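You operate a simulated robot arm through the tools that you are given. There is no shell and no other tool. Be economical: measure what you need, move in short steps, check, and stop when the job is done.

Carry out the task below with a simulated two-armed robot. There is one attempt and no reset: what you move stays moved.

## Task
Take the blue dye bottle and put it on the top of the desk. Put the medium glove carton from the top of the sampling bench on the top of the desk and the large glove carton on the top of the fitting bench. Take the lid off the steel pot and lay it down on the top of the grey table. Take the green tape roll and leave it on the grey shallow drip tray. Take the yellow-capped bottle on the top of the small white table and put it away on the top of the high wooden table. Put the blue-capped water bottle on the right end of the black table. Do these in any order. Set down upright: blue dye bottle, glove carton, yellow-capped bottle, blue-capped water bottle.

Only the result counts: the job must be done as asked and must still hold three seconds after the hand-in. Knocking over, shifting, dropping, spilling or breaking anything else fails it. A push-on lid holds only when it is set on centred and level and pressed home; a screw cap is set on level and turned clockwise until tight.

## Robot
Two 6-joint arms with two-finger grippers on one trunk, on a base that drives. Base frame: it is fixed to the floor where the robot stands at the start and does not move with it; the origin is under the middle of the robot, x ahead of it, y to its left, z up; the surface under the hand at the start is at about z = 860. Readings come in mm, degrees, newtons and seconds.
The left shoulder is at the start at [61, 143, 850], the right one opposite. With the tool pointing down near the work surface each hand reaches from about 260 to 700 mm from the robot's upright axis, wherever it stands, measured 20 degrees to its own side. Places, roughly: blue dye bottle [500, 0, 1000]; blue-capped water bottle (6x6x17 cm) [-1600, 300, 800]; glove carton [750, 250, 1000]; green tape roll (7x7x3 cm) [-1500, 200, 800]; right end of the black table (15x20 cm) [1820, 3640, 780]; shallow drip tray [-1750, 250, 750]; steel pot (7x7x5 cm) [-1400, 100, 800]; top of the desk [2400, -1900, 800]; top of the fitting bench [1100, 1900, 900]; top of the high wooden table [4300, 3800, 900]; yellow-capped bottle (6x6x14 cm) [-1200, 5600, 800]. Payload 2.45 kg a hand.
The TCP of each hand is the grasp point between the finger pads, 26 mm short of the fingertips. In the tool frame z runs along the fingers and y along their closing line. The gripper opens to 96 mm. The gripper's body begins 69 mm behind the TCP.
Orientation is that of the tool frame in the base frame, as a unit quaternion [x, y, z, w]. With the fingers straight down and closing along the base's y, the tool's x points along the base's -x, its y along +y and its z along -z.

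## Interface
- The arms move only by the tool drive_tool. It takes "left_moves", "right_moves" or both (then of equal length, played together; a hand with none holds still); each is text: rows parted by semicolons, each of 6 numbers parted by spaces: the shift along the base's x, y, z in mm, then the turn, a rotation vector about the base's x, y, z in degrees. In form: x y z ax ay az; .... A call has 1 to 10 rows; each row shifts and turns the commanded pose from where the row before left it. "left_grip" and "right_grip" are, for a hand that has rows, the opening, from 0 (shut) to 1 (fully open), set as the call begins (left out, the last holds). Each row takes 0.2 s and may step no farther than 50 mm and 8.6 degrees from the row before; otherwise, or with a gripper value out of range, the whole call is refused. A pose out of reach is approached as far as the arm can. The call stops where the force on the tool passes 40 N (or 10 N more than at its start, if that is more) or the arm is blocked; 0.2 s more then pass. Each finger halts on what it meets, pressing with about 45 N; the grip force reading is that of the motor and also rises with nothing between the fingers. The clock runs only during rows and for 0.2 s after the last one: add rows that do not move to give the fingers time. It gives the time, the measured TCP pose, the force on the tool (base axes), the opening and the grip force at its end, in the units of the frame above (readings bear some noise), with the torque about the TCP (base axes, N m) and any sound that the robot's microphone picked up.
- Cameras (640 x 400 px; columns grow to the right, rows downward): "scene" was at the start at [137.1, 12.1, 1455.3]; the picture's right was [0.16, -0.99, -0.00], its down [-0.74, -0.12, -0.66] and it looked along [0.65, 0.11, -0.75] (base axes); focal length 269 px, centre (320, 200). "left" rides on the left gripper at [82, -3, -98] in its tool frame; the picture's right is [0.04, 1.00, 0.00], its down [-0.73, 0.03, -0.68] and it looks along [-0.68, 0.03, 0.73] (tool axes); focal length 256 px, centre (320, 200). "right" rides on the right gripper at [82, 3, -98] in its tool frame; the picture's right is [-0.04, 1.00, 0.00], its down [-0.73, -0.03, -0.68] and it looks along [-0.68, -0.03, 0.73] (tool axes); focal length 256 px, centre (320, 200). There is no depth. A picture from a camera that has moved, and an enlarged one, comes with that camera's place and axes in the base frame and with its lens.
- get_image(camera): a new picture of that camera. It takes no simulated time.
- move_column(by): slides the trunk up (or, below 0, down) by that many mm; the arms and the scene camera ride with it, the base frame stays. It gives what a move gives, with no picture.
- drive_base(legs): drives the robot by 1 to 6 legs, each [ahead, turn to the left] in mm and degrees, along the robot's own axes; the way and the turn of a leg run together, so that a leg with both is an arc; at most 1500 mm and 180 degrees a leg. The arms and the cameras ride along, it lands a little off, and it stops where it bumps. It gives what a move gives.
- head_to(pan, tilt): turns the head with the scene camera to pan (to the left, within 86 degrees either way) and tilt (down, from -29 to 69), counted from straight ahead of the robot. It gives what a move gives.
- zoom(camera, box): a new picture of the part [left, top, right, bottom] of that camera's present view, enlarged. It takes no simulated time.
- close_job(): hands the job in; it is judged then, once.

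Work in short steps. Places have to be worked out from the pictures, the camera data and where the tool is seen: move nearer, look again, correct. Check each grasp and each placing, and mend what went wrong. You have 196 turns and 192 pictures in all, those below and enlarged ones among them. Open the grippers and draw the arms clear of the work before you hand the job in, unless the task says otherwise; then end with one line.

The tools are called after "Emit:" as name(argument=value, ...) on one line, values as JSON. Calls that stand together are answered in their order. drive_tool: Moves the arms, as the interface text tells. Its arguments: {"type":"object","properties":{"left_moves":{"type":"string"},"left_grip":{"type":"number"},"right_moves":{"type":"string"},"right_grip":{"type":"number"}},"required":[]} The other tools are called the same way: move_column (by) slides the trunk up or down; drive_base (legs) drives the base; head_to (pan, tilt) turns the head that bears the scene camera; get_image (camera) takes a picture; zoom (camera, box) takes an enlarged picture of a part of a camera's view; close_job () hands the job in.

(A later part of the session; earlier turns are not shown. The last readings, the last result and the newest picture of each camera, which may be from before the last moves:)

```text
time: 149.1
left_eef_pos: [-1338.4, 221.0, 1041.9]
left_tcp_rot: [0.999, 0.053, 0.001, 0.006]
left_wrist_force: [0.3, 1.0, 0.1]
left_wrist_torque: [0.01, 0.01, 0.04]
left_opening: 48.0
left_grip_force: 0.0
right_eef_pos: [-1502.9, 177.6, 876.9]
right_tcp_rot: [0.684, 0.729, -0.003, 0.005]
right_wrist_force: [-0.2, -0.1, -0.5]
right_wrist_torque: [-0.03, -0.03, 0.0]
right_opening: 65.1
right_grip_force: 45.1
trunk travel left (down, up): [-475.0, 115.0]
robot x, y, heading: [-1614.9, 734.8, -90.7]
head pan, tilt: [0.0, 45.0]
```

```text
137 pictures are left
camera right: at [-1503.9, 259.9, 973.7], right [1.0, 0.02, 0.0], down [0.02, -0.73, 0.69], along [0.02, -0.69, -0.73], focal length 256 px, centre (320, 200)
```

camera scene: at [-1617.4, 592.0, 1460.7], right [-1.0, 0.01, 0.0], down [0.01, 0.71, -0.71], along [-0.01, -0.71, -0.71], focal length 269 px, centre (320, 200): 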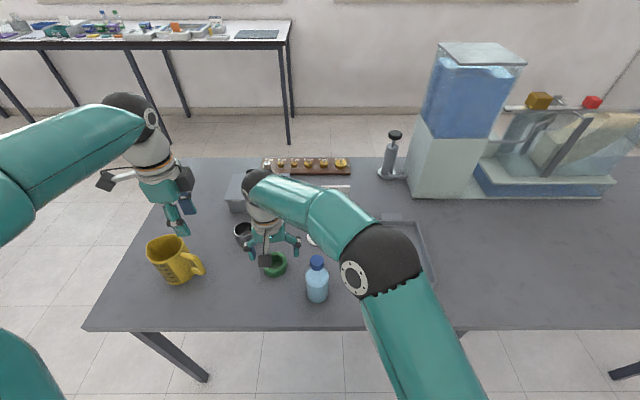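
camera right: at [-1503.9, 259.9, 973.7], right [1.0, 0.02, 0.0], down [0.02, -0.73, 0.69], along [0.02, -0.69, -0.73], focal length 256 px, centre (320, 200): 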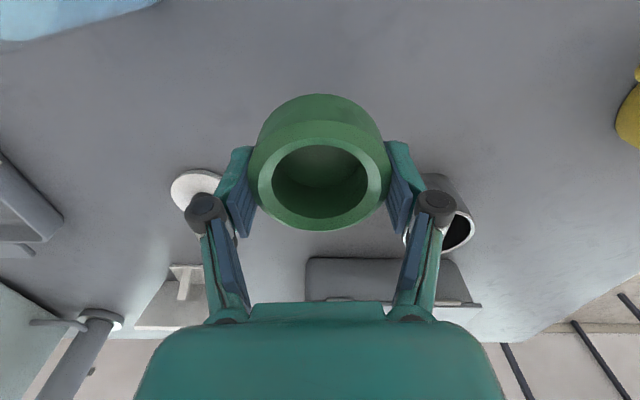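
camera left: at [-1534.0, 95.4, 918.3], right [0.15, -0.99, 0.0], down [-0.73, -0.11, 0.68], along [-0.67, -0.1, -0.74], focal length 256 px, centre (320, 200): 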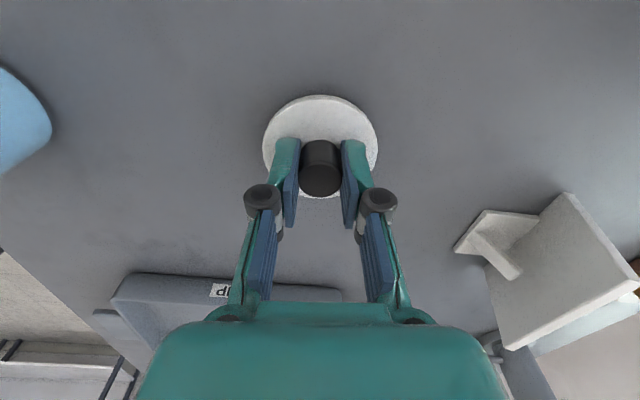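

Tape held. I raise it and carry it over the tray centre (≈(-1865,130)).

Emit:
drive_tool(right_moves="0 0 45 0 0 0; 0 0 45 0 0 0; -40 0 30 0 0 0; -46 -7 0 0 0 0; -46 -8 0 0 0 0; -46 -8 0 0 0 0; -46 -8 0 0 0 0; -46 -8 0 0 0 0; -46 -8 0 0 0 0; -46 0 0 0 0 0")

Emit:
drive_tool(right_moves="0 0 -40 0 0 0; 0 0 -40 0 0 0; 0 0 -40 0 0 0; 0 0 0 0 0 0")

Emit:
get_image(camera="right")

Emit:
get_image(camera="scene")

```text
time: 151.3
left_eef_pos: [-1339.4, 219.9, 1043.4]
left_tcp_rot: [0.999, 0.053, 0.0, 0.006]
left_wrist_force: [-0.2, 0.5, 0.0]
left_wrist_torque: [-0.01, -0.02, 0.0]
left_opening: 48.2
left_grip_force: 0.1
right_eef_pos: [-1862.7, 131.0, 997.8]
right_tcp_rot: [0.683, 0.731, -0.004, 0.006]
right_wrist_force: [0.0, -0.4, -0.4]
right_wrist_torque: [-0.03, -0.02, 0.02]
right_opening: 65.2
right_grip_force: 45.0
trunk travel left (down, up): [-475.0, 115.0]
robot x, y, heading: [-1613.1, 734.0, -90.9]
head pan, tilt: [0.0, 45.0]
```

```text
time: 152.3
left_eef_pos: [-1339.4, 220.0, 1042.4]
left_tcp_rot: [0.999, 0.053, 0.0, 0.007]
left_wrist_force: [-0.1, -0.3, -0.3]
left_wrist_torque: [-0.04, 0.01, 0.01]
left_opening: 48.0
left_grip_force: 0.1
right_eef_pos: [-1860.4, 130.6, 881.0]
right_tcp_rot: [0.682, 0.731, -0.004, 0.005]
right_wrist_force: [-0.3, 0.4, -0.1]
right_wrist_torque: [0.0, -0.02, 0.01]
right_opening: 65.3
right_grip_force: 44.9
trunk travel left (down, up): [-475.0, 115.0]
robot x, y, heading: [-1617.5, 734.0, -90.6]
head pan, tilt: [0.0, 45.0]
```

```text
136 pictures are left
camera right: at [-1863.1, 214.0, 977.1], right [1.0, 0.03, 0.0], down [0.02, -0.72, 0.69], along [0.02, -0.69, -0.73], focal length 256 px, centre (320, 200)
```

right: 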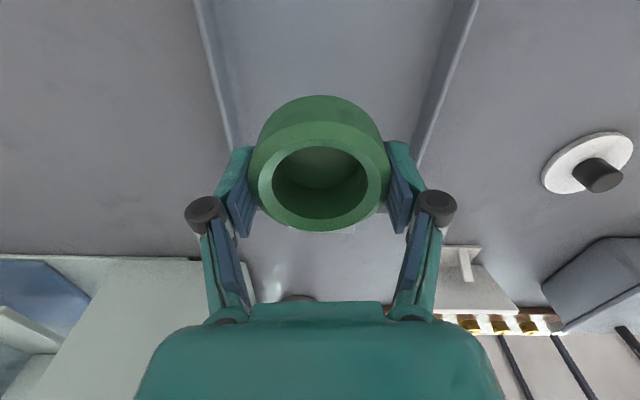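

```text
135 pictures are left
camera scene: at [-1617.2, 592.7, 1460.5], right [-1.0, 0.01, 0.0], down [0.01, 0.71, -0.71], along [-0.01, -0.71, -0.71], focal length 269 px, centre (320, 200)
```

scene: 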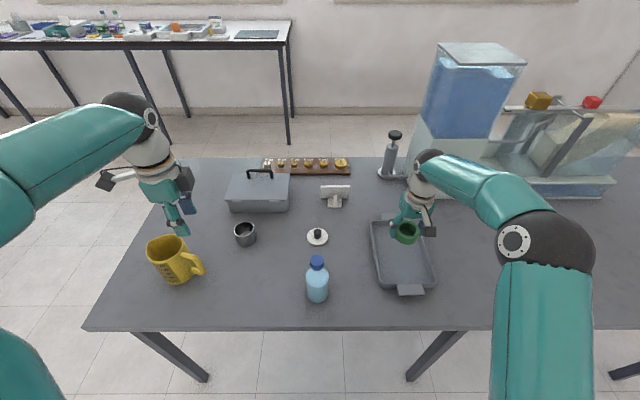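

Tape is centred over the tray. I lower to near the floor of the tray, then probe.

Emit:
drive_tool(right_moves="3 0 -25 0 0 0; 3 0 -25 0 0 0; 0 0 -18 0 0 0; 0 0 -4 0 0 0; 0 0 -3 0 0 0; 0 0 -3 0 0 0")

Emit:
get_image(camera="right")

```text
time: 153.7
left_eef_pos: [-1340.2, 221.1, 1044.0]
left_tcp_rot: [0.999, 0.053, 0.0, 0.007]
left_wrist_force: [0.0, 0.5, 0.1]
left_wrist_torque: [-0.02, -0.02, 0.01]
left_opening: 48.2
left_grip_force: 0.0
right_eef_pos: [-1853.9, 130.7, 806.4]
right_tcp_rot: [0.683, 0.73, -0.007, 0.006]
right_wrist_force: [-5.8, 1.4, 18.5]
right_wrist_torque: [0.44, -0.1, 0.12]
right_opening: 64.9
right_grip_force: 45.5
trunk travel left (down, up): [-475.0, 115.0]
robot x, y, heading: [-1619.3, 733.3, -90.7]
head pan, tilt: [0.0, 45.0]
```

```text
134 pictures are left
camera right: at [-1856.2, 214.0, 903.0], right [1.0, 0.03, 0.0], down [0.02, -0.72, 0.69], along [0.02, -0.69, -0.72], focal length 256 px, centre (320, 200)
```

right: 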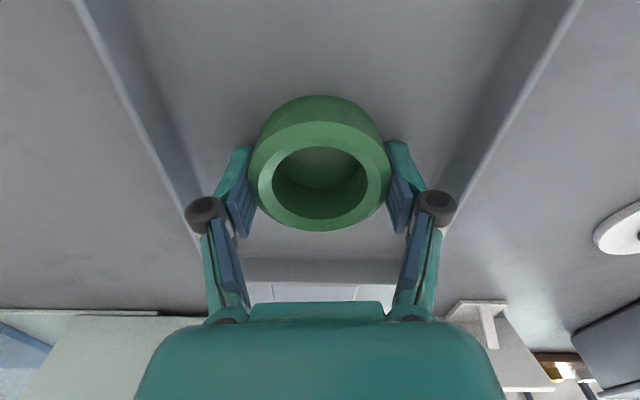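

Resting on the tray floor. I release and rise.

Emit:
drive_tool(right_moves="0 0 3 0 0 0; 0 0 0 0 0 0; 0 0 0 0 0 0", right_grip=0.84)

Emit:
drive_tool(right_moves="0 0 10 0 0 0; 0 0 30 0 0 0; 0 0 40 0 0 0; 0 0 45 0 0 0; 0 0 45 0 0 0; 0 0 45 0 0 0")

Emit:
get_image(camera="scene")

```text
time: 154.5
left_eef_pos: [-1338.9, 220.6, 1043.1]
left_tcp_rot: [0.999, 0.052, 0.0, 0.006]
left_wrist_force: [0.0, 0.2, -0.3]
left_wrist_torque: [-0.02, 0.02, 0.01]
left_opening: 47.9
left_grip_force: 0.1
right_eef_pos: [-1854.0, 129.8, 804.9]
right_tcp_rot: [0.682, 0.731, -0.004, 0.004]
right_wrist_force: [0.5, 0.4, -0.1]
right_wrist_torque: [-0.01, 0.0, 0.01]
right_opening: 80.6
right_grip_force: 0.0
trunk travel left (down, up): [-475.0, 115.0]
robot x, y, heading: [-1615.2, 733.4, -90.8]
head pan, tilt: [0.0, 45.0]
```

```text
time: 155.9
left_eef_pos: [-1337.4, 219.6, 1041.3]
left_tcp_rot: [0.999, 0.053, 0.001, 0.006]
left_wrist_force: [-0.1, 0.0, -0.4]
left_wrist_torque: [-0.02, 0.01, -0.02]
left_opening: 48.1
left_grip_force: 0.0
right_eef_pos: [-1854.4, 131.6, 1020.7]
right_tcp_rot: [0.683, 0.731, -0.004, 0.004]
right_wrist_force: [0.3, 0.2, 0.0]
right_wrist_torque: [0.02, 0.0, -0.03]
right_opening: 80.8
right_grip_force: 0.1
trunk travel left (down, up): [-475.0, 115.0]
robot x, y, heading: [-1614.6, 732.8, -90.4]
head pan, tilt: [0.0, 45.0]
```

```text
133 pictures are left
camera scene: at [-1617.1, 592.8, 1460.5], right [-1.0, 0.01, 0.0], down [0.01, 0.71, -0.71], along [-0.01, -0.71, -0.71], focal length 269 px, centre (320, 200)
```

scene: 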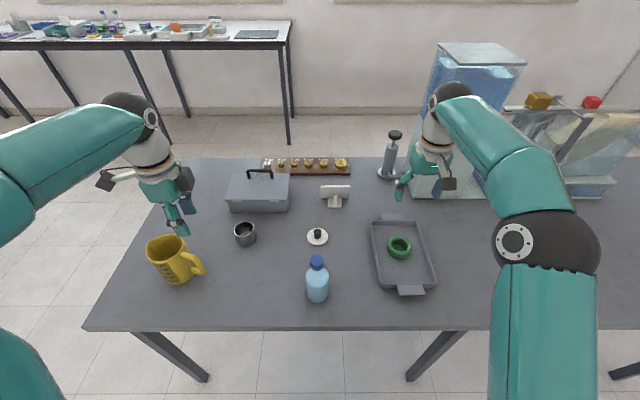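

Tape lies in the tray. Next the water bottle with the right hand; I zoom to measure it.

Emit:
zoom(camera="scene", box=[260, 220, 380, 320])

Emit:
get_image(camera="left")

```text
4.00 times, centred on (320, 270) of scene
camera zoom: at [-1617.1, 592.8, 1460.5], right [-1.0, 0.01, 0.0], down [0.01, 0.71, -0.71], along [-0.01, -0.71, -0.71], focal length 1076 px, centre (320, -80)
```

zoom: 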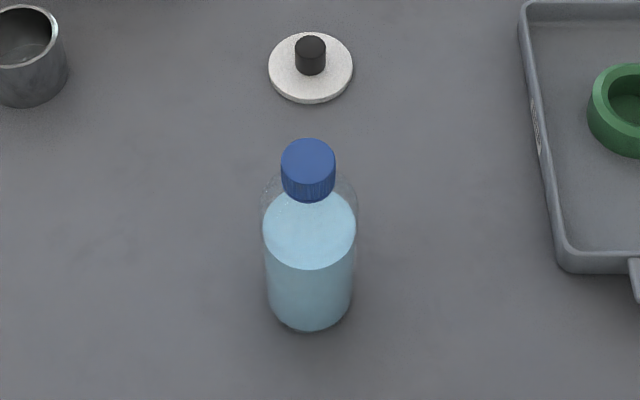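

```text
131 pictures are left
camera left: at [-1258.3, 232.5, 1139.8], right [0.15, -0.99, 0.01], down [-0.73, -0.1, 0.68], along [-0.67, -0.11, -0.73], focal length 256 px, centre (320, 200)
```

left: 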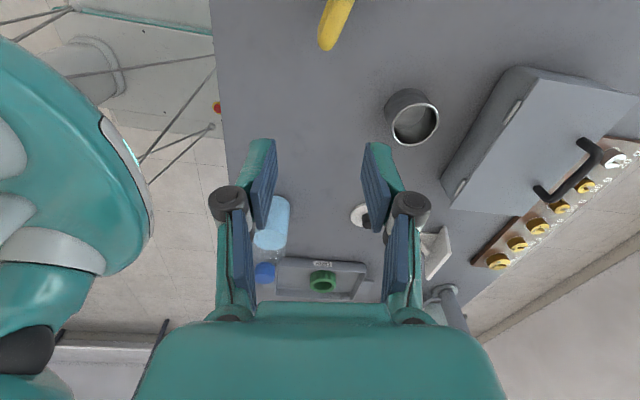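

Bottle ≈(-1614,257), cylinder up to z≈870, cap top ≈935. I bring the right hand above it.

Emit:
drive_tool(right_moves="0 0 15 0 0 0; 40 21 0 0.4 0.3 0; 40 21 0 0.4 0.3 0; 40 21 0 0 0 0; 40 21 0 0 0 0; 40 21 0 0 0 0; 40 21 0 0 0 0; 0 0 0 0 0 0", right_grip=1)

Emit:
get_image(camera="right")

```text
time: 157.7
left_eef_pos: [-1339.5, 219.5, 1043.1]
left_tcp_rot: [0.999, 0.053, 0.0, 0.006]
left_wrist_force: [-0.2, -0.2, -0.5]
left_wrist_torque: [0.03, 0.03, 0.0]
left_opening: 48.1
left_grip_force: 0.0
right_eef_pos: [-1613.4, 253.7, 1034.8]
right_tcp_rot: [0.683, 0.73, -0.004, -0.004]
right_wrist_force: [-0.2, -0.3, 0.2]
right_wrist_torque: [0.02, 0.01, -0.02]
right_opening: 95.9
right_grip_force: 0.0
trunk travel left (down, up): [-475.0, 115.0]
robot x, y, heading: [-1614.8, 738.6, -90.8]
head pan, tilt: [0.0, 45.0]
```

```text
130 pictures are left
camera right: at [-1615.6, 337.2, 1133.0], right [1.0, 0.03, -0.01], down [0.03, -0.73, 0.68], along [0.01, -0.68, -0.74], focal length 256 px, centre (320, 200)
```

right: 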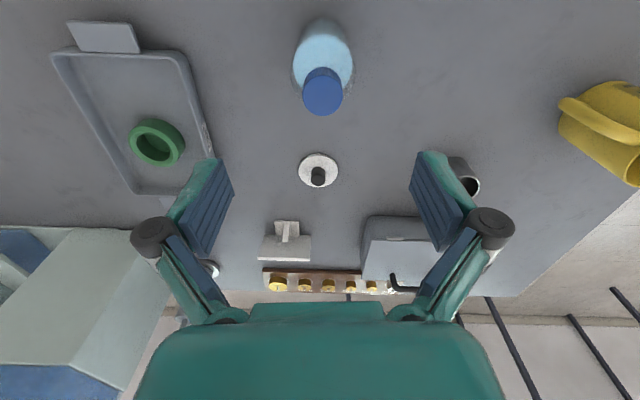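

I correct 8 mm in y and descend over the bottle.

Emit:
drive_tool(right_moves="-1 8 -10 0 -0.6 0; 0 0 -35 0 0 0; 0 0 -35 0 0 0; 0 0 -35 0 0 0; 0 0 -30 0 0 0; 0 0 -13 0 0 0; 0 0 0 0 0 0")

Emit:
get_image(camera="right")

```text
time: 159.3
left_eef_pos: [-1338.6, 220.0, 1042.6]
left_tcp_rot: [0.999, 0.053, 0.001, 0.006]
left_wrist_force: [-0.5, 1.1, 0.0]
left_wrist_torque: [-0.02, -0.02, 0.02]
left_opening: 48.4
left_grip_force: 0.1
right_eef_pos: [-1613.9, 265.3, 876.1]
right_tcp_rot: [0.683, 0.731, 0.001, 0.0]
right_wrist_force: [0.8, -0.6, 0.2]
right_wrist_torque: [0.0, -0.02, 0.01]
right_opening: 95.9
right_grip_force: 0.0
trunk travel left (down, up): [-475.0, 115.0]
robot x, y, heading: [-1615.6, 738.6, -90.6]
head pan, tilt: [0.0, 45.0]
```

```text
129 pictures are left
camera right: at [-1616.9, 347.9, 974.2], right [1.0, 0.03, 0.0], down [0.02, -0.73, 0.68], along [0.02, -0.68, -0.73], focal length 256 px, centre (320, 200)
```

right: 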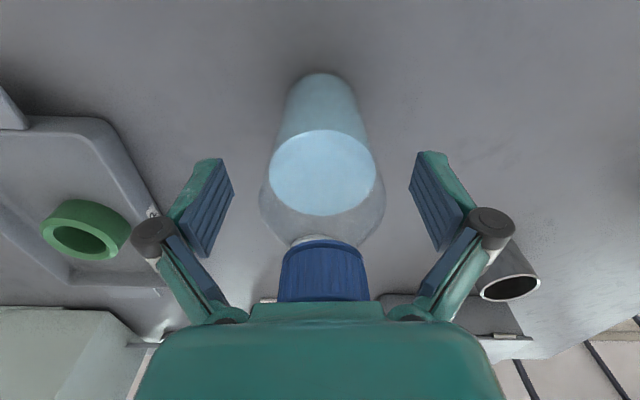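

Centred. I close and lift.

Emit:
drive_tool(right_moves="0 -3 0 0 0 0; 0 0 0 0 0 0; 0 0 0 0 0 0; 0 0 0 0 0 0", right_grip=0)

Emit:
drive_tool(right_moves="0 0 10 0 0 0; 0 0 30 0 0 0; 0 0 45 0 0 0; 0 0 45 0 0 0; 0 0 40 0 0 0")

Emit:
get_image(camera="scene")

```text
time: 160.3
left_eef_pos: [-1339.2, 220.2, 1042.9]
left_tcp_rot: [0.999, 0.054, 0.001, 0.006]
left_wrist_force: [0.3, -0.3, 0.3]
left_wrist_torque: [0.03, 0.0, -0.01]
left_opening: 48.0
left_grip_force: 0.1
right_eef_pos: [-1614.3, 262.1, 877.4]
right_tcp_rot: [0.682, 0.731, 0.001, 0.0]
right_wrist_force: [0.7, -1.3, 2.7]
right_wrist_torque: [-0.06, 0.05, 0.03]
right_opening: 58.9
right_grip_force: 44.6
trunk travel left (down, up): [-475.0, 115.0]
robot x, y, heading: [-1616.6, 731.4, -90.5]
head pan, tilt: [0.0, 45.0]
```

```text
time: 161.5
left_eef_pos: [-1338.6, 220.2, 1043.0]
left_tcp_rot: [0.999, 0.053, 0.0, 0.006]
left_wrist_force: [0.2, 0.3, 0.2]
left_wrist_torque: [0.02, -0.01, -0.03]
left_opening: 47.8
left_grip_force: 0.0
right_eef_pos: [-1617.6, 261.4, 1046.0]
right_tcp_rot: [0.683, 0.731, 0.001, 0.0]
right_wrist_force: [0.9, 0.2, -2.5]
right_wrist_torque: [0.01, 0.01, 0.02]
right_opening: 58.6
right_grip_force: 44.8
trunk travel left (down, up): [-475.0, 115.0]
robot x, y, heading: [-1609.7, 736.1, -90.6]
head pan, tilt: [0.0, 45.0]
```

```text
128 pictures are left
camera scene: at [-1617.3, 592.6, 1460.4], right [-1.0, 0.01, 0.0], down [0.01, 0.71, -0.71], along [-0.01, -0.71, -0.71], focal length 269 px, centre (320, 200)
```

scene: 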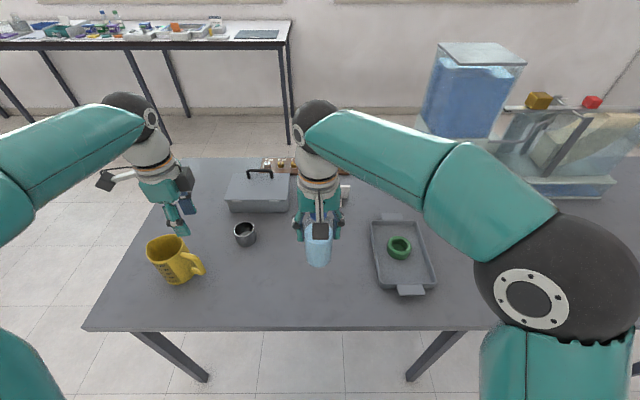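

Bottle held. I raise the trunk 80 mm for clearance, back off, and turn east in separate calls.

Emit:
move_column(by=80)

Emit:
drive_base(legs=[[-210, 0]])

Emit:
drive_base(legs=[[0, 46]])

Emit:
drive_base(legs=[[0, 46]])

```text
time: 162.7
left_eef_pos: [-1338.8, 219.0, 1122.4]
left_tcp_rot: [0.999, 0.054, 0.001, 0.005]
left_wrist_force: [-0.9, 0.4, -0.5]
left_wrist_torque: [-0.05, 0.02, -0.03]
left_opening: 47.9
left_grip_force: 0.0
right_eef_pos: [-1616.4, 259.7, 1126.6]
right_tcp_rot: [0.683, 0.73, 0.001, 0.0]
right_wrist_force: [-1.3, 0.1, -1.8]
right_wrist_torque: [-0.03, 0.04, -0.02]
right_opening: 59.2
right_grip_force: 45.2
trunk travel left (down, up): [-555.0, 35.0]
robot x, y, heading: [-1615.6, 736.2, -90.7]
head pan, tilt: [0.0, 45.0]
```

```text
time: 164.3
left_eef_pos: [-1337.3, 429.3, 1122.9]
left_tcp_rot: [0.999, 0.054, 0.0, 0.006]
left_wrist_force: [-0.6, 0.7, -0.1]
left_wrist_torque: [-0.02, 0.01, -0.01]
left_opening: 48.1
left_grip_force: 0.0
right_eef_pos: [-1614.3, 470.1, 1125.9]
right_tcp_rot: [0.683, 0.73, 0.001, 0.0]
right_wrist_force: [-0.8, 0.9, -2.7]
right_wrist_torque: [-0.03, -0.01, 0.0]
right_opening: 58.9
right_grip_force: 45.1
trunk travel left (down, up): [-555.0, 35.0]
robot x, y, heading: [-1611.0, 946.3, -90.5]
head pan, tilt: [0.0, 45.0]
```

```text
time: 167.1
left_eef_pos: [-1047.7, 790.9, 1122.6]
left_tcp_rot: [0.896, 0.444, 0.003, 0.005]
left_wrist_force: [-0.8, -0.2, -0.8]
left_wrist_torque: [0.03, 0.02, -0.02]
left_opening: 48.0
left_grip_force: 0.0
right_eef_pos: [-1268.7, 616.0, 1126.8]
right_tcp_rot: [0.338, 0.941, 0.001, 0.0]
right_wrist_force: [0.6, -0.2, -1.9]
right_wrist_torque: [0.03, 0.06, -0.02]
right_opening: 58.8
right_grip_force: 44.6
trunk travel left (down, up): [-555.0, 35.0]
robot x, y, heading: [-1642.1, 913.0, -44.3]
head pan, tilt: [0.0, 45.0]
```

```text
time: 170.0
left_eef_pos: [-1135.5, 1259.3, 1124.1]
left_tcp_rot: [0.649, 0.76, 0.003, 0.005]
left_wrist_force: [0.8, 0.5, -1.5]
left_wrist_torque: [-0.04, -0.02, 0.01]
left_opening: 48.2
left_grip_force: 0.1
right_eef_pos: [-1162.7, 981.0, 1125.9]
right_tcp_rot: [-0.06, 0.998, 0.0, 0.001]
right_wrist_force: [0.8, 1.6, -2.4]
right_wrist_torque: [-0.07, -0.01, 0.01]
right_opening: 58.8
right_grip_force: 45.2
trunk travel left (down, up): [-555.0, 35.0]
robot x, y, heading: [-1632.5, 875.0, 1.3]
head pan, tilt: [0.0, 45.0]
stopped in leg 1: the robot was blocked; the commanded pose is now the measured one
```

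Now heading east; I drive along the aisle and look.

Emit:
drive_base(legs=[[1500, 0]])

Emit:
head_to(pan=0, tilt=30)

Emit:
get_image(camera="scene")

```text
time: 177.6
left_eef_pos: [387.2, 1244.0, 1124.7]
left_tcp_rot: [0.665, 0.747, 0.004, 0.004]
left_wrist_force: [0.3, 0.3, 0.1]
left_wrist_torque: [0.02, 0.04, -0.01]
left_opening: 48.1
left_grip_force: 0.0
right_eef_pos: [349.0, 966.8, 1129.7]
right_tcp_rot: [-0.039, 0.999, 0.001, 0.0]
right_wrist_force: [-0.2, -0.2, -3.0]
right_wrist_torque: [0.02, 0.0, -0.01]
right_opening: 58.7
right_grip_force: 44.8
trunk travel left (down, up): [-555.0, 35.0]
robot x, y, heading: [-123.7, 891.0, -0.6]
head pan, tilt: [0.0, 45.0]
```

```text
time: 178.3
left_eef_pos: [386.7, 1244.6, 1124.7]
left_tcp_rot: [0.665, 0.746, 0.004, 0.005]
left_wrist_force: [0.5, 0.4, 0.4]
left_wrist_torque: [0.03, -0.02, 0.0]
left_opening: 48.0
left_grip_force: 0.1
right_eef_pos: [348.8, 965.8, 1127.9]
right_tcp_rot: [-0.039, 0.999, 0.001, 0.001]
right_wrist_force: [0.1, 0.2, -2.4]
right_wrist_torque: [0.02, 0.02, 0.0]
right_opening: 58.7
right_grip_force: 45.0
trunk travel left (down, up): [-555.0, 35.0]
robot x, y, heading: [-125.7, 889.4, -0.6]
head pan, tilt: [0.0, 30.0]
```

```text
127 pictures are left
camera scene: at [23.0, 885.6, 1563.0], right [-0.01, -1.0, 0.0], down [-0.5, 0.01, -0.87], along [0.87, -0.01, -0.5], focal length 269 px, centre (320, 200)
```

scene: 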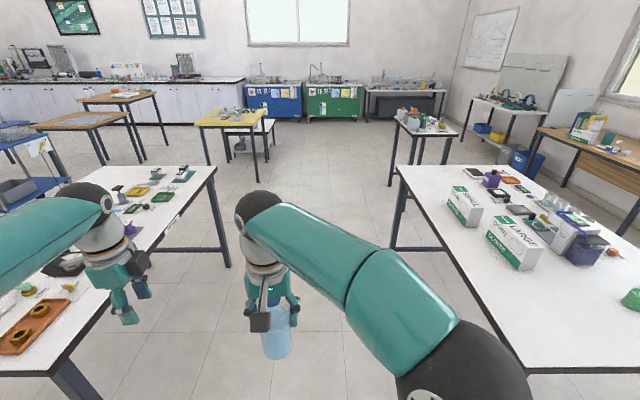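

I drive on 750 mm and turn to face the sampling bench from its left side.

Emit:
drive_base(legs=[[750, 0]])

Emit:
drive_base(legs=[[0, -46]])

Emit:
drive_base(legs=[[0, -44]])

Emit:
head_to(pan=0, tilt=48)

Emit:
get_image(camera="scene")

```text
time: 182.4
left_eef_pos: [1114.0, 1249.5, 1125.0]
left_tcp_rot: [0.659, 0.753, 0.004, 0.004]
left_wrist_force: [-0.1, -0.5, -0.2]
left_wrist_torque: [0.02, 0.01, 0.0]
left_opening: 47.9
left_grip_force: 0.1
right_eef_pos: [1081.7, 972.0, 1128.4]
right_tcp_rot: [-0.047, 0.999, 0.001, 0.0]
right_wrist_force: [0.7, -0.1, -3.3]
right_wrist_torque: [0.0, 0.0, -0.01]
right_opening: 58.6
right_grip_force: 44.5
trunk travel left (down, up): [-555.0, 35.0]
robot x, y, heading: [605.2, 882.0, 0.3]
head pan, tilt: [0.0, 30.0]
```

```text
time: 185.1
left_eef_pos: [1222.8, 775.7, 1125.7]
left_tcp_rot: [0.898, 0.439, 0.003, 0.005]
left_wrist_force: [0.3, -0.2, -0.6]
left_wrist_torque: [-0.01, 0.02, -0.02]
left_opening: 48.1
left_grip_force: 0.0
right_eef_pos: [1000.1, 605.9, 1127.9]
right_tcp_rot: [0.343, 0.94, 0.002, 0.0]
right_wrist_force: [0.0, -0.9, -2.3]
right_wrist_torque: [0.0, 0.02, 0.03]
right_opening: 59.0
right_grip_force: 45.1
trunk travel left (down, up): [-555.0, 35.0]
robot x, y, heading: [630.5, 908.9, -45.1]
head pan, tilt: [0.0, 30.0]
```

```text
time: 187.8
left_eef_pos: [957.5, 397.2, 1125.6]
left_tcp_rot: [0.998, 0.062, 0.001, 0.006]
left_wrist_force: [0.7, 0.9, 0.1]
left_wrist_torque: [-0.01, 0.0, 0.02]
left_opening: 48.2
left_grip_force: 0.0
right_eef_pos: [677.5, 433.9, 1129.4]
right_tcp_rot: [0.676, 0.737, 0.001, 0.001]
right_wrist_force: [0.4, -0.3, -2.2]
right_wrist_torque: [0.0, -0.01, -0.01]
right_opening: 58.7
right_grip_force: 45.2
trunk travel left (down, up): [-555.0, 35.0]
robot x, y, heading: [670.6, 911.0, -89.8]
head pan, tilt: [0.0, 30.0]
```

```text
time: 188.6
left_eef_pos: [958.9, 398.5, 1127.1]
left_tcp_rot: [0.998, 0.063, -0.002, 0.007]
left_wrist_force: [-0.5, -0.2, 0.1]
left_wrist_torque: [-0.01, 0.06, -0.02]
left_opening: 48.0
left_grip_force: 0.0
right_eef_pos: [681.9, 434.1, 1130.1]
right_tcp_rot: [0.676, 0.737, 0.0, -0.001]
right_wrist_force: [0.2, 0.9, -3.1]
right_wrist_torque: [-0.01, 0.03, 0.01]
right_opening: 58.8
right_grip_force: 45.2
trunk travel left (down, up): [-555.0, 35.0]
robot x, y, heading: [669.9, 904.9, -89.7]
head pan, tilt: [0.0, 48.0]
```

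```text
126 pictures are left
camera scene: at [671.2, 768.1, 1536.3], right [-1.0, -0.01, 0.0], down [-0.01, 0.74, -0.67], along [0.0, -0.67, -0.74], focal length 269 px, centre (320, 200)
```

scene: 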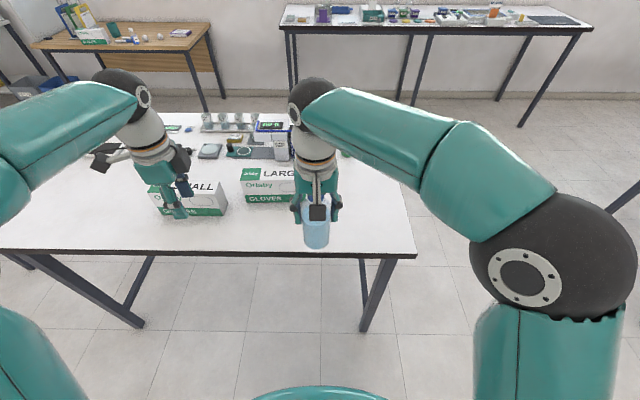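

Large carton: front face y≈170, x from ≈720 to 933, centre ≈(828,142). I move 150 mm nearer and look with the left camera.

Emit:
drive_base(legs=[[150, 0]])

Emit:
drive_tool(left_moves="-13 -10 0 0.4 0 -1; -20 -15 -5 0.4 0 -1; -20 -15 -10 0 0 -1; -20 -15 -10 0 0 -1; -20 -15 -10 0 0 -1; -20 -15 -10 0 0 -1; -20 -15 -5 0 0 -1", left_grip=1)

Emit:
get_image(camera="left")

Emit:
get_image(camera="scene")

```text
time: 190.0
left_eef_pos: [958.2, 243.3, 1125.8]
left_tcp_rot: [0.998, 0.063, 0.0, 0.005]
left_wrist_force: [0.1, -0.9, 0.0]
left_wrist_torque: [0.03, -0.05, -0.01]
left_opening: 47.9
left_grip_force: 0.1
right_eef_pos: [680.9, 276.9, 1128.2]
right_tcp_rot: [0.675, 0.738, 0.001, 0.0]
right_wrist_force: [-0.6, -0.5, -2.5]
right_wrist_torque: [0.05, 0.0, 0.02]
right_opening: 58.7
right_grip_force: 44.8
trunk travel left (down, up): [-555.0, 35.0]
robot x, y, heading: [664.5, 757.8, -89.6]
head pan, tilt: [0.0, 48.0]
```

```text
time: 191.6
left_eef_pos: [824.9, 142.4, 1076.6]
left_tcp_rot: [1.0, 0.003, 0.0, -0.001]
left_wrist_force: [0.2, -0.3, 0.1]
left_wrist_torque: [0.01, 0.0, 0.02]
left_opening: 96.4
left_grip_force: 0.0
right_eef_pos: [679.6, 279.4, 1129.7]
right_tcp_rot: [0.675, 0.738, 0.0, 0.001]
right_wrist_force: [-0.4, -0.2, -3.6]
right_wrist_torque: [0.01, 0.0, 0.0]
right_opening: 58.8
right_grip_force: 45.1
trunk travel left (down, up): [-555.0, 35.0]
robot x, y, heading: [664.4, 755.6, -89.6]
head pan, tilt: [0.0, 48.0]
```

```text
125 pictures are left
camera left: at [907.1, 144.0, 1173.9], right [0.04, -1.0, 0.0], down [-0.73, -0.03, 0.68], along [-0.68, -0.03, -0.73], focal length 256 px, centre (320, 200)
```

left: 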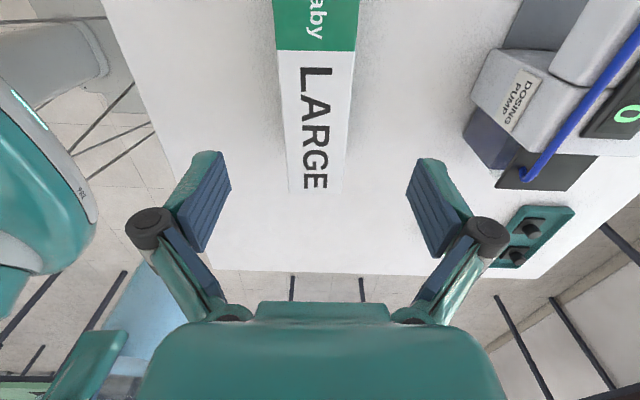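

```text
124 pictures are left
camera scene: at [669.2, 612.4, 1536.1], right [-1.0, -0.01, 0.0], down [-0.01, 0.74, -0.67], along [0.01, -0.67, -0.74], focal length 269 px, centre (320, 200)
```

scene: 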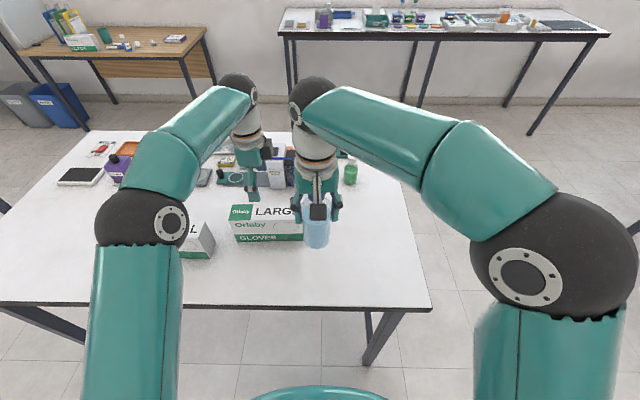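

Carton centre y≈144, straight. I descend and grip.

Emit:
drive_tool(left_moves="0 1 -30 0 0 0; 0 1 -35 0 0 0; 0 0 -35 0 0 0; 0 0 -35 0 0 0; 0 0 -19 0 0 0; 0 0 0 0 0 0")

Emit:
get_image(camera="left")

Emit:
drive_tool(left_moves="0 0 0 0 0 0; 0 0 0 0 0 0; 0 0 0 0 0 0; 0 0 0 0 0 0", left_grip=0)

Emit:
drive_tool(left_moves="0 0 10 0 0 0; 0 0 30 0 0 0; 0 0 45 0 0 0; 0 0 45 0 0 0; 0 0 45 0 0 0; 0 0 40 0 0 0")

Emit:
get_image(camera="scene")

```text
time: 193.0
left_eef_pos: [825.4, 146.0, 921.3]
left_tcp_rot: [1.0, 0.002, 0.001, -0.002]
left_wrist_force: [0.3, -0.7, 0.0]
left_wrist_torque: [-0.02, 0.0, 0.04]
left_opening: 95.6
left_grip_force: 0.1
right_eef_pos: [682.0, 278.8, 1129.6]
right_tcp_rot: [0.675, 0.737, 0.001, 0.001]
right_wrist_force: [-0.7, 0.9, -2.1]
right_wrist_torque: [0.0, -0.01, -0.01]
right_opening: 58.9
right_grip_force: 45.3
trunk travel left (down, up): [-555.0, 35.0]
robot x, y, heading: [668.0, 752.8, -89.8]
head pan, tilt: [0.0, 48.0]
```

```text
123 pictures are left
camera left: at [908.4, 147.5, 1018.6], right [0.04, -1.0, 0.0], down [-0.73, -0.03, 0.68], along [-0.68, -0.03, -0.73], focal length 256 px, centre (320, 200)
```

left: 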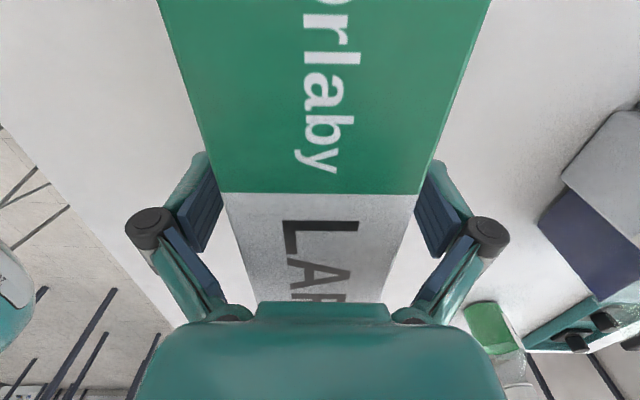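

```text
time: 194.0
left_eef_pos: [826.3, 144.0, 922.1]
left_tcp_rot: [1.0, 0.002, 0.0, -0.001]
left_wrist_force: [2.5, -0.1, 1.4]
left_wrist_torque: [-0.19, 0.08, 0.26]
left_opening: 57.5
left_grip_force: 45.5
right_eef_pos: [680.3, 279.3, 1129.3]
right_tcp_rot: [0.675, 0.738, 0.002, 0.0]
right_wrist_force: [0.0, 0.5, -2.6]
right_wrist_torque: [0.0, 0.01, 0.01]
right_opening: 58.7
right_grip_force: 44.7
trunk travel left (down, up): [-555.0, 35.0]
robot x, y, heading: [670.0, 756.9, -89.6]
head pan, tilt: [0.0, 48.0]
```

```text
time: 195.4
left_eef_pos: [823.4, 150.6, 1140.3]
left_tcp_rot: [1.0, 0.002, 0.0, -0.001]
left_wrist_force: [-0.5, 0.3, -2.8]
left_wrist_torque: [0.0, 0.01, 0.02]
left_opening: 57.9
left_grip_force: 45.2
right_eef_pos: [680.5, 279.2, 1130.2]
right_tcp_rot: [0.675, 0.737, 0.001, 0.001]
right_wrist_force: [-0.2, -0.1, -2.0]
right_wrist_torque: [-0.03, 0.0, 0.0]
right_opening: 58.5
right_grip_force: 44.7
trunk travel left (down, up): [-555.0, 35.0]
robot x, y, heading: [669.1, 755.2, -89.4]
head pan, tilt: [0.0, 48.0]
```

```text
122 pictures are left
camera scene: at [669.3, 613.0, 1536.2], right [-1.0, -0.01, 0.0], down [-0.01, 0.74, -0.67], along [0.01, -0.67, -0.74], focal length 269 px, centre (320, 200)
```

scene: 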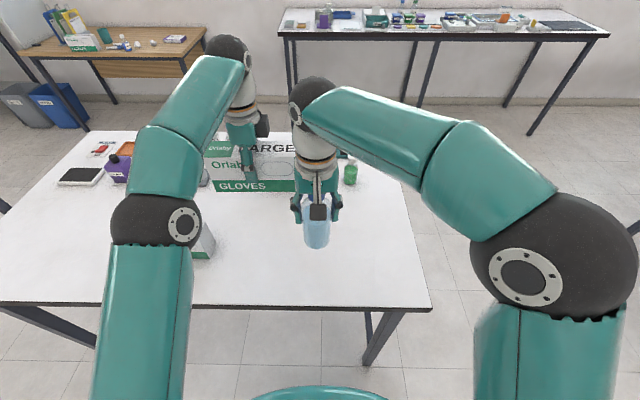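

Large carton held. I back off and turn round to the fitting bench in steps.

Emit:
drive_base(legs=[[-150, 0]])

Emit:
drive_base(legs=[[0, 60]])

Emit:
drive_base(legs=[[0, 60]])

Emit:
drive_base(legs=[[0, 60]])

Emit:
get_image(camera="scene")

```text
time: 196.8
left_eef_pos: [823.0, 304.0, 1139.7]
left_tcp_rot: [1.0, 0.001, -0.001, 0.001]
left_wrist_force: [-0.1, 1.0, -2.7]
left_wrist_torque: [-0.04, -0.03, -0.03]
left_opening: 57.8
left_grip_force: 45.0
right_eef_pos: [679.2, 434.3, 1130.6]
right_tcp_rot: [0.676, 0.737, 0.0, 0.002]
right_wrist_force: [0.1, -0.5, -2.6]
right_wrist_torque: [-0.06, 0.03, -0.04]
right_opening: 58.5
right_grip_force: 44.7
trunk travel left (down, up): [-555.0, 35.0]
robot x, y, heading: [669.8, 906.5, -89.5]
head pan, tilt: [0.0, 48.0]
```

```text
time: 200.3
left_eef_pos: [1270.5, 728.3, 1138.7]
left_tcp_rot: [0.871, 0.491, -0.003, 0.0]
left_wrist_force: [0.7, 1.3, -3.9]
left_wrist_torque: [-0.1, 0.05, 0.02]
left_opening: 57.5
left_grip_force: 44.4
right_eef_pos: [1085.1, 672.9, 1130.1]
right_tcp_rot: [0.227, 0.974, -0.001, 0.001]
right_wrist_force: [0.6, 1.7, -2.8]
right_wrist_torque: [-0.11, 0.09, 0.0]
right_opening: 58.7
right_grip_force: 45.3
trunk travel left (down, up): [-555.0, 35.0]
robot x, y, heading: [646.0, 861.0, -30.2]
head pan, tilt: [0.0, 48.0]
stopped in leg 1: the robot was blocked; the commanded pose is now the measured one
```

```text
time: 202.8
left_eef_pos: [1197.8, 1175.6, 1140.2]
left_tcp_rot: [0.638, 0.77, -0.001, 0.001]
left_wrist_force: [-0.3, 1.4, -4.7]
left_wrist_torque: [-0.06, -0.03, -0.01]
left_opening: 57.6
left_grip_force: 44.5
right_eef_pos: [1096.9, 1011.8, 1132.2]
right_tcp_rot: [-0.141, 0.99, -0.001, 0.001]
right_wrist_force: [-0.5, 1.1, -2.5]
right_wrist_torque: [-0.06, -0.04, -0.02]
right_opening: 58.4
right_grip_force: 45.1
trunk travel left (down, up): [-555.0, 35.0]
robot x, y, heading: [648.5, 824.0, 11.5]
head pan, tilt: [0.0, 48.0]
stopped in leg 1: the robot was blocked; the commanded pose is now the measured one
```

```text
time: 205.0
left_eef_pos: [898.1, 1420.9, 1139.7]
left_tcp_rot: [0.379, 0.926, -0.005, -0.001]
left_wrist_force: [-1.0, 1.2, -4.1]
left_wrist_torque: [-0.03, 0.0, 0.03]
left_opening: 57.6
left_grip_force: 45.2
right_eef_pos: [926.2, 1227.0, 1143.2]
right_tcp_rot: [-0.416, 0.909, 0.011, 0.002]
right_wrist_force: [-0.4, 0.4, -3.3]
right_wrist_torque: [0.0, -0.03, 0.01]
right_opening: 58.5
right_grip_force: 44.5
trunk travel left (down, up): [-555.0, 35.0]
robot x, y, heading: [670.7, 797.5, 47.6]
head pan, tilt: [0.0, 48.0]
stopped in leg 1: the robot was blocked; the commanded pose is now the measured one
```

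```text
121 pictures are left
camera scene: at [763.8, 902.5, 1535.2], right [0.74, -0.67, 0.0], down [-0.5, -0.55, -0.67], along [0.45, 0.49, -0.74], focal length 269 px, centre (320, 200)
```

scene: 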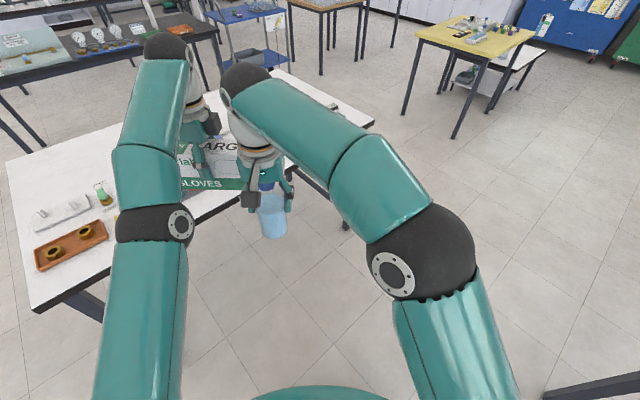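

I go on turning in smaller steps, moving a little off the sampling bench first.

Emit:
drive_base(legs=[[100, 0]])

Emit:
drive_base(legs=[[0, 42]])

Emit:
get_image(camera="scene")

```text
time: 206.2
left_eef_pos: [967.9, 1496.8, 1138.7]
left_tcp_rot: [0.377, 0.926, -0.006, -0.002]
left_wrist_force: [1.2, -0.4, -4.7]
left_wrist_torque: [0.01, 0.08, 0.01]
left_opening: 57.8
left_grip_force: 45.0
right_eef_pos: [995.5, 1304.5, 1144.3]
right_tcp_rot: [-0.419, 0.908, 0.012, 0.003]
right_wrist_force: [-0.6, -0.7, -2.7]
right_wrist_torque: [-0.04, 0.01, -0.04]
right_opening: 58.7
right_grip_force: 44.3
trunk travel left (down, up): [-555.0, 35.0]
robot x, y, heading: [741.4, 873.0, 47.7]
head pan, tilt: [0.0, 48.0]
```

```text
time: 208.2
left_eef_pos: [603.8, 1517.1, 1135.9]
left_tcp_rot: [0.106, 0.994, -0.008, 0.002]
left_wrist_force: [-0.8, -0.3, -2.8]
left_wrist_torque: [0.05, -0.01, -0.02]
left_opening: 57.7
left_grip_force: 45.3
right_eef_pos: [758.2, 1387.6, 1161.6]
right_tcp_rot: [-0.632, 0.775, 0.03, -0.003]
right_wrist_force: [-0.2, -0.9, -2.4]
right_wrist_torque: [0.0, -0.03, -0.01]
right_opening: 58.5
right_grip_force: 45.6
trunk travel left (down, up): [-555.0, 35.0]
robot x, y, heading: [770.9, 872.0, 80.7]
head pan, tilt: [0.0, 48.0]
stopped in leg 1: the robot was blocked; the commanded pose is now the measured one
```

```text
120 pictures are left
camera scene: at [791.9, 1009.0, 1534.7], right [0.99, -0.16, 0.0], down [-0.12, -0.73, -0.67], along [0.11, 0.66, -0.74], focal length 269 px, centre (320, 200)
```

scene: 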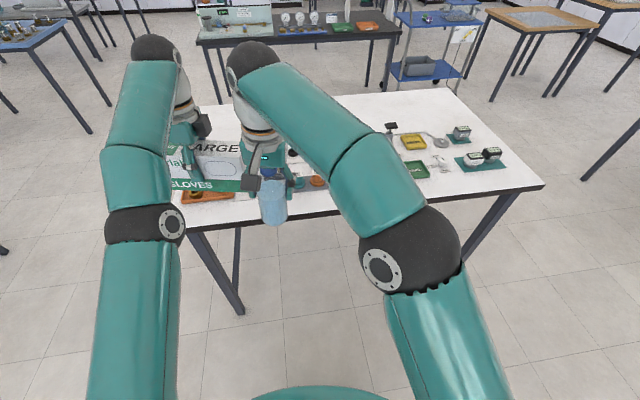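

The right hand has been pushed up and tilted, apparently by touching the carton end. I separate the hands and level the right one.

Emit:
drive_tool(right_moves="25 -4 0 0 0 0; 30 -5 0 -0.8 -0.8 0; 30 -5 -5 -0.8 -0.8 0; 30 -5 -5 -0.8 -0.8 0; 30 -5 -10 0 0 0; 0 0 0 0 0 0", left_moves="0 0 0 0.3 0 0; 0 0 0 0.3 0 0; 0 0 0 0.3 0 0; 0 0 0 0 0 0; 0 0 0 0 0 0; 0 0 0 0 0 0")

Emit:
get_image(camera="scene")

Emit:
get_image(camera="right")

```text
time: 209.6
left_eef_pos: [604.8, 1518.5, 1137.4]
left_tcp_rot: [0.107, 0.994, -0.001, 0.001]
left_wrist_force: [0.3, 0.2, -3.2]
left_wrist_torque: [0.03, 0.03, 0.03]
left_opening: 57.6
left_grip_force: 44.8
right_eef_pos: [903.9, 1361.4, 1145.1]
right_tcp_rot: [-0.634, 0.774, 0.001, 0.0]
right_wrist_force: [-0.1, -0.2, -2.8]
right_wrist_torque: [-0.03, 0.02, -0.01]
right_opening: 58.7
right_grip_force: 44.8
trunk travel left (down, up): [-555.0, 35.0]
robot x, y, heading: [770.8, 869.5, 80.6]
head pan, tilt: [0.0, 48.0]
```

```text
119 pictures are left
camera scene: at [792.8, 1009.7, 1536.1], right [0.99, -0.16, 0.0], down [-0.12, -0.73, -0.67], along [0.11, 0.66, -0.74], focal length 269 px, centre (320, 200)
```

scene: 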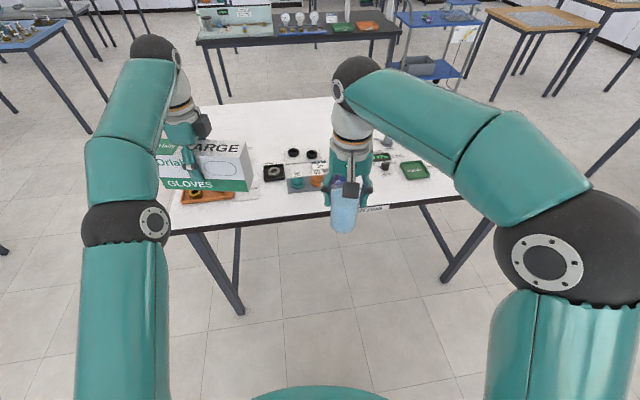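

```text
118 pictures are left
camera right: at [885.0, 1282.0, 1241.6], right [-0.97, 0.24, 0.0], down [0.17, 0.71, 0.68], along [0.16, 0.66, -0.73], focal length 256 px, centre (320, 200)
```

right: 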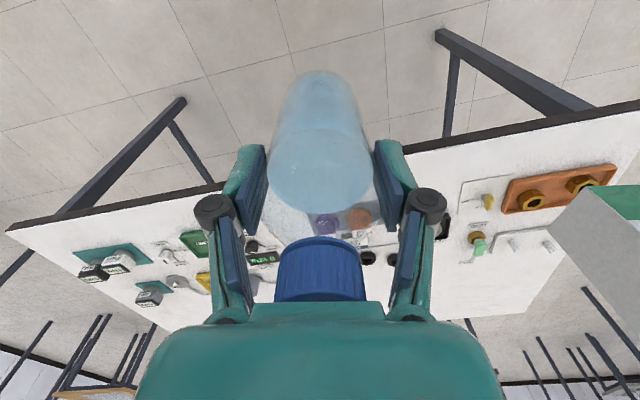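

I look at the left part of the fitting bench through the left camera and the free area beyond.

Emit:
get_image(camera="left")

Emit:
zoom(camera="scene", box=[160, 80, 480, 240])

```text
117 pictures are left
camera left: at [523.7, 1531.5, 1235.0], right [0.17, 0.99, 0.0], down [0.72, -0.13, 0.68], along [0.67, -0.12, -0.73], focal length 256 px, centre (320, 200)
```

left: 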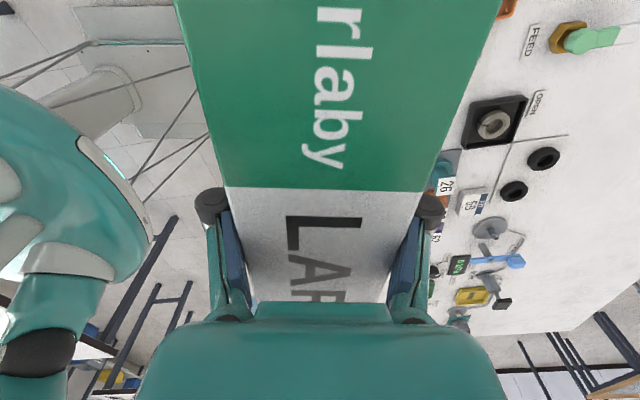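

```text
2.00 times, centred on (320, 160) of scene
camera zoom: at [792.8, 1009.7, 1536.1], right [0.99, -0.16, 0.0], down [-0.12, -0.73, -0.67], along [0.11, 0.66, -0.74], focal length 538 px, centre (320, 280)
```

zoom: 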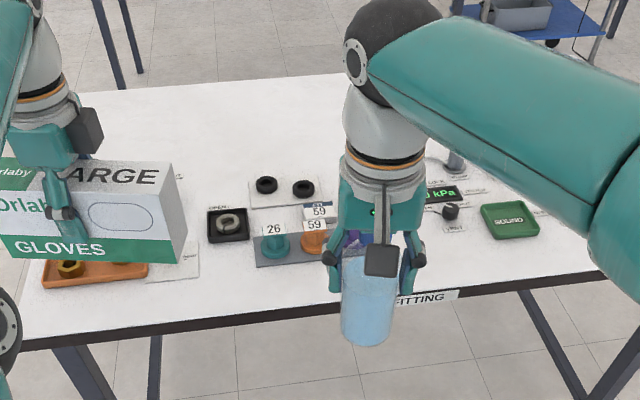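

The back half of the bench is free but out of reach from here; I'll go round the east end to its north side. I turn east first.

Emit:
drive_base(legs=[[0, -80]])

Emit:
head_to(pan=20, tilt=25)

Emit:
get_image(camera="scene")

```text
time: 212.5
left_eef_pos: [1174.4, 1408.8, 1139.4]
left_tcp_rot: [0.525, 0.851, 0.0, 0.0]
left_wrist_force: [0.0, 0.3, -3.6]
left_wrist_torque: [0.05, 0.02, -0.01]
left_opening: 57.8
left_grip_force: 44.9
right_eef_pos: [1239.9, 1075.6, 1142.0]
right_tcp_rot: [-0.237, 0.972, 0.001, -0.001]
right_wrist_force: [0.6, -0.3, -2.6]
right_wrist_torque: [0.05, 0.03, -0.01]
right_opening: 58.5
right_grip_force: 44.5
trunk travel left (down, up): [-555.0, 35.0]
robot x, y, heading: [751.1, 914.3, 27.2]
head pan, tilt: [0.0, 48.0]
stopped in leg 1: the robot was blocked; the commanded pose is now the measured one
```

```text
time: 213.4
left_eef_pos: [1172.2, 1411.5, 1139.0]
left_tcp_rot: [0.525, 0.851, 0.001, 0.001]
left_wrist_force: [-0.1, 0.2, -3.3]
left_wrist_torque: [0.02, 0.0, 0.0]
left_opening: 57.6
left_grip_force: 44.9
right_eef_pos: [1236.8, 1078.7, 1143.9]
right_tcp_rot: [-0.236, 0.972, 0.0, 0.0]
right_wrist_force: [-0.2, 0.3, -1.9]
right_wrist_torque: [0.0, 0.04, 0.0]
right_opening: 58.5
right_grip_force: 44.8
trunk travel left (down, up): [-555.0, 35.0]
robot x, y, heading: [750.1, 914.0, 27.7]
head pan, tilt: [20.0, 25.0]
```

```text
115 pictures are left
camera scene: at [865.1, 1007.9, 1570.8], right [0.74, -0.68, 0.0], down [-0.29, -0.31, -0.91], along [0.61, 0.67, -0.42], focal length 269 px, centre (320, 200)
```

scene: 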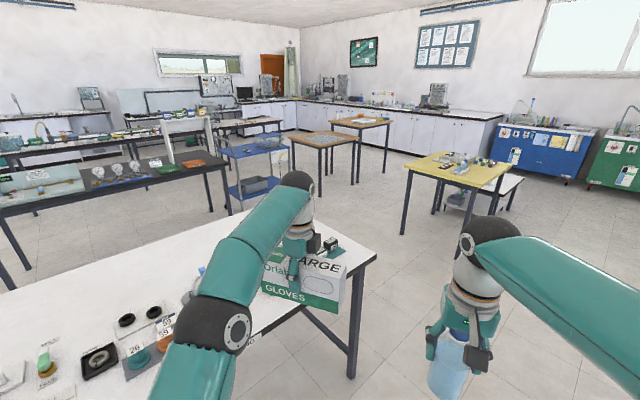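

Turning is just stiff here, so I continue with a further turn and then drive past the bench's east end.

Emit:
drive_base(legs=[[0, -30]])

Emit:
drive_base(legs=[[1450, 0]])

```text
time: 215.4
left_eef_pos: [1363.8, 1133.5, 1139.1]
left_tcp_rot: [0.727, 0.687, 0.0, 0.001]
left_wrist_force: [-0.3, 0.2, -4.0]
left_wrist_torque: [0.01, -0.02, -0.02]
left_opening: 57.5
left_grip_force: 44.7
right_eef_pos: [1254.8, 811.6, 1143.9]
right_tcp_rot: [0.022, 1.0, 0.001, 0.0]
right_wrist_force: [-0.2, 0.6, -2.5]
right_wrist_torque: [0.03, 0.02, -0.01]
right_opening: 58.5
right_grip_force: 44.8
trunk travel left (down, up): [-555.0, 35.0]
robot x, y, heading: [746.7, 939.4, -1.8]
head pan, tilt: [20.0, 25.0]
```

```text
time: 222.9
left_eef_pos: [2856.8, 1093.6, 1138.6]
left_tcp_rot: [0.723, 0.691, 0.0, 0.0]
left_wrist_force: [-0.3, 0.9, -3.9]
left_wrist_torque: [0.03, 0.04, -0.01]
left_opening: 57.6
left_grip_force: 44.6
right_eef_pos: [2750.8, 771.1, 1144.6]
right_tcp_rot: [0.016, 1.0, 0.001, 0.001]
right_wrist_force: [0.7, 0.2, -2.2]
right_wrist_torque: [0.03, 0.01, 0.01]
right_opening: 58.3
right_grip_force: 45.1
trunk travel left (down, up): [-555.0, 35.0]
robot x, y, heading: [2242.0, 895.9, -1.6]
head pan, tilt: [20.0, 25.0]
```

Next I turn north and drive to the north side of the fitting bench.

Emit:
drive_base(legs=[[0, 46]])

Emit:
drive_base(legs=[[0, 46]])

Emit:
get_image(camera="scene")

```text
time: 225.7
left_eef_pos: [2524.8, 1473.8, 1140.0]
left_tcp_rot: [0.396, 0.918, 0.0, 0.001]
left_wrist_force: [-1.0, -0.2, -3.2]
left_wrist_torque: [-0.01, 0.0, 0.01]
left_opening: 57.5
left_grip_force: 45.3
right_eef_pos: [2683.8, 1173.4, 1144.9]
right_tcp_rot: [-0.376, 0.927, 0.001, 0.0]
right_wrist_force: [-0.6, 0.2, -2.5]
right_wrist_torque: [0.0, -0.01, 0.0]
right_opening: 58.6
right_grip_force: 44.8
trunk travel left (down, up): [-555.0, 35.0]
robot x, y, heading: [2276.5, 865.7, 44.3]
head pan, tilt: [20.0, 25.0]
```

```text
time: 227.8
left_eef_pos: [2141.3, 1512.9, 1140.9]
left_tcp_rot: [0.108, 0.994, 0.001, 0.001]
left_wrist_force: [-1.2, -0.3, -3.5]
left_wrist_torque: [0.01, -0.06, 0.0]
left_opening: 57.6
left_grip_force: 45.4
right_eef_pos: [2441.8, 1353.2, 1144.3]
right_tcp_rot: [-0.631, 0.775, -0.001, 0.0]
right_wrist_force: [-1.5, -0.3, -3.4]
right_wrist_torque: [-0.04, -0.07, 0.01]
right_opening: 58.7
right_grip_force: 45.4
trunk travel left (down, up): [-555.0, 35.0]
robot x, y, heading: [2301.8, 860.8, 79.4]
head pan, tilt: [20.0, 25.0]
stopped in leg 1: the robot was blocked; the commanded pose is now the measured one
```

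```text
114 pictures are left
camera scene: at [2296.5, 1012.9, 1571.0], right [0.99, 0.16, 0.0], down [0.07, -0.42, -0.91], along [-0.14, 0.89, -0.42], focal length 269 px, centre (320, 200)
```

scene: 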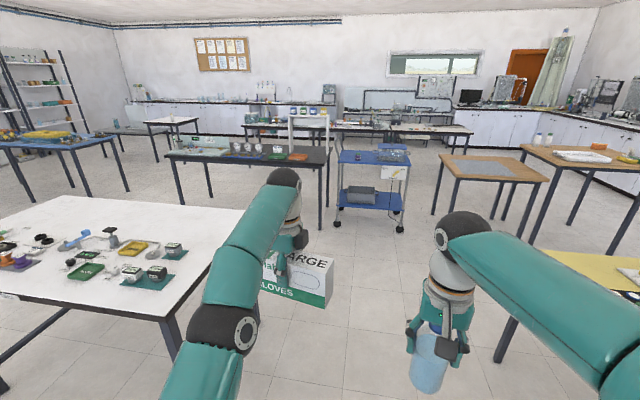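

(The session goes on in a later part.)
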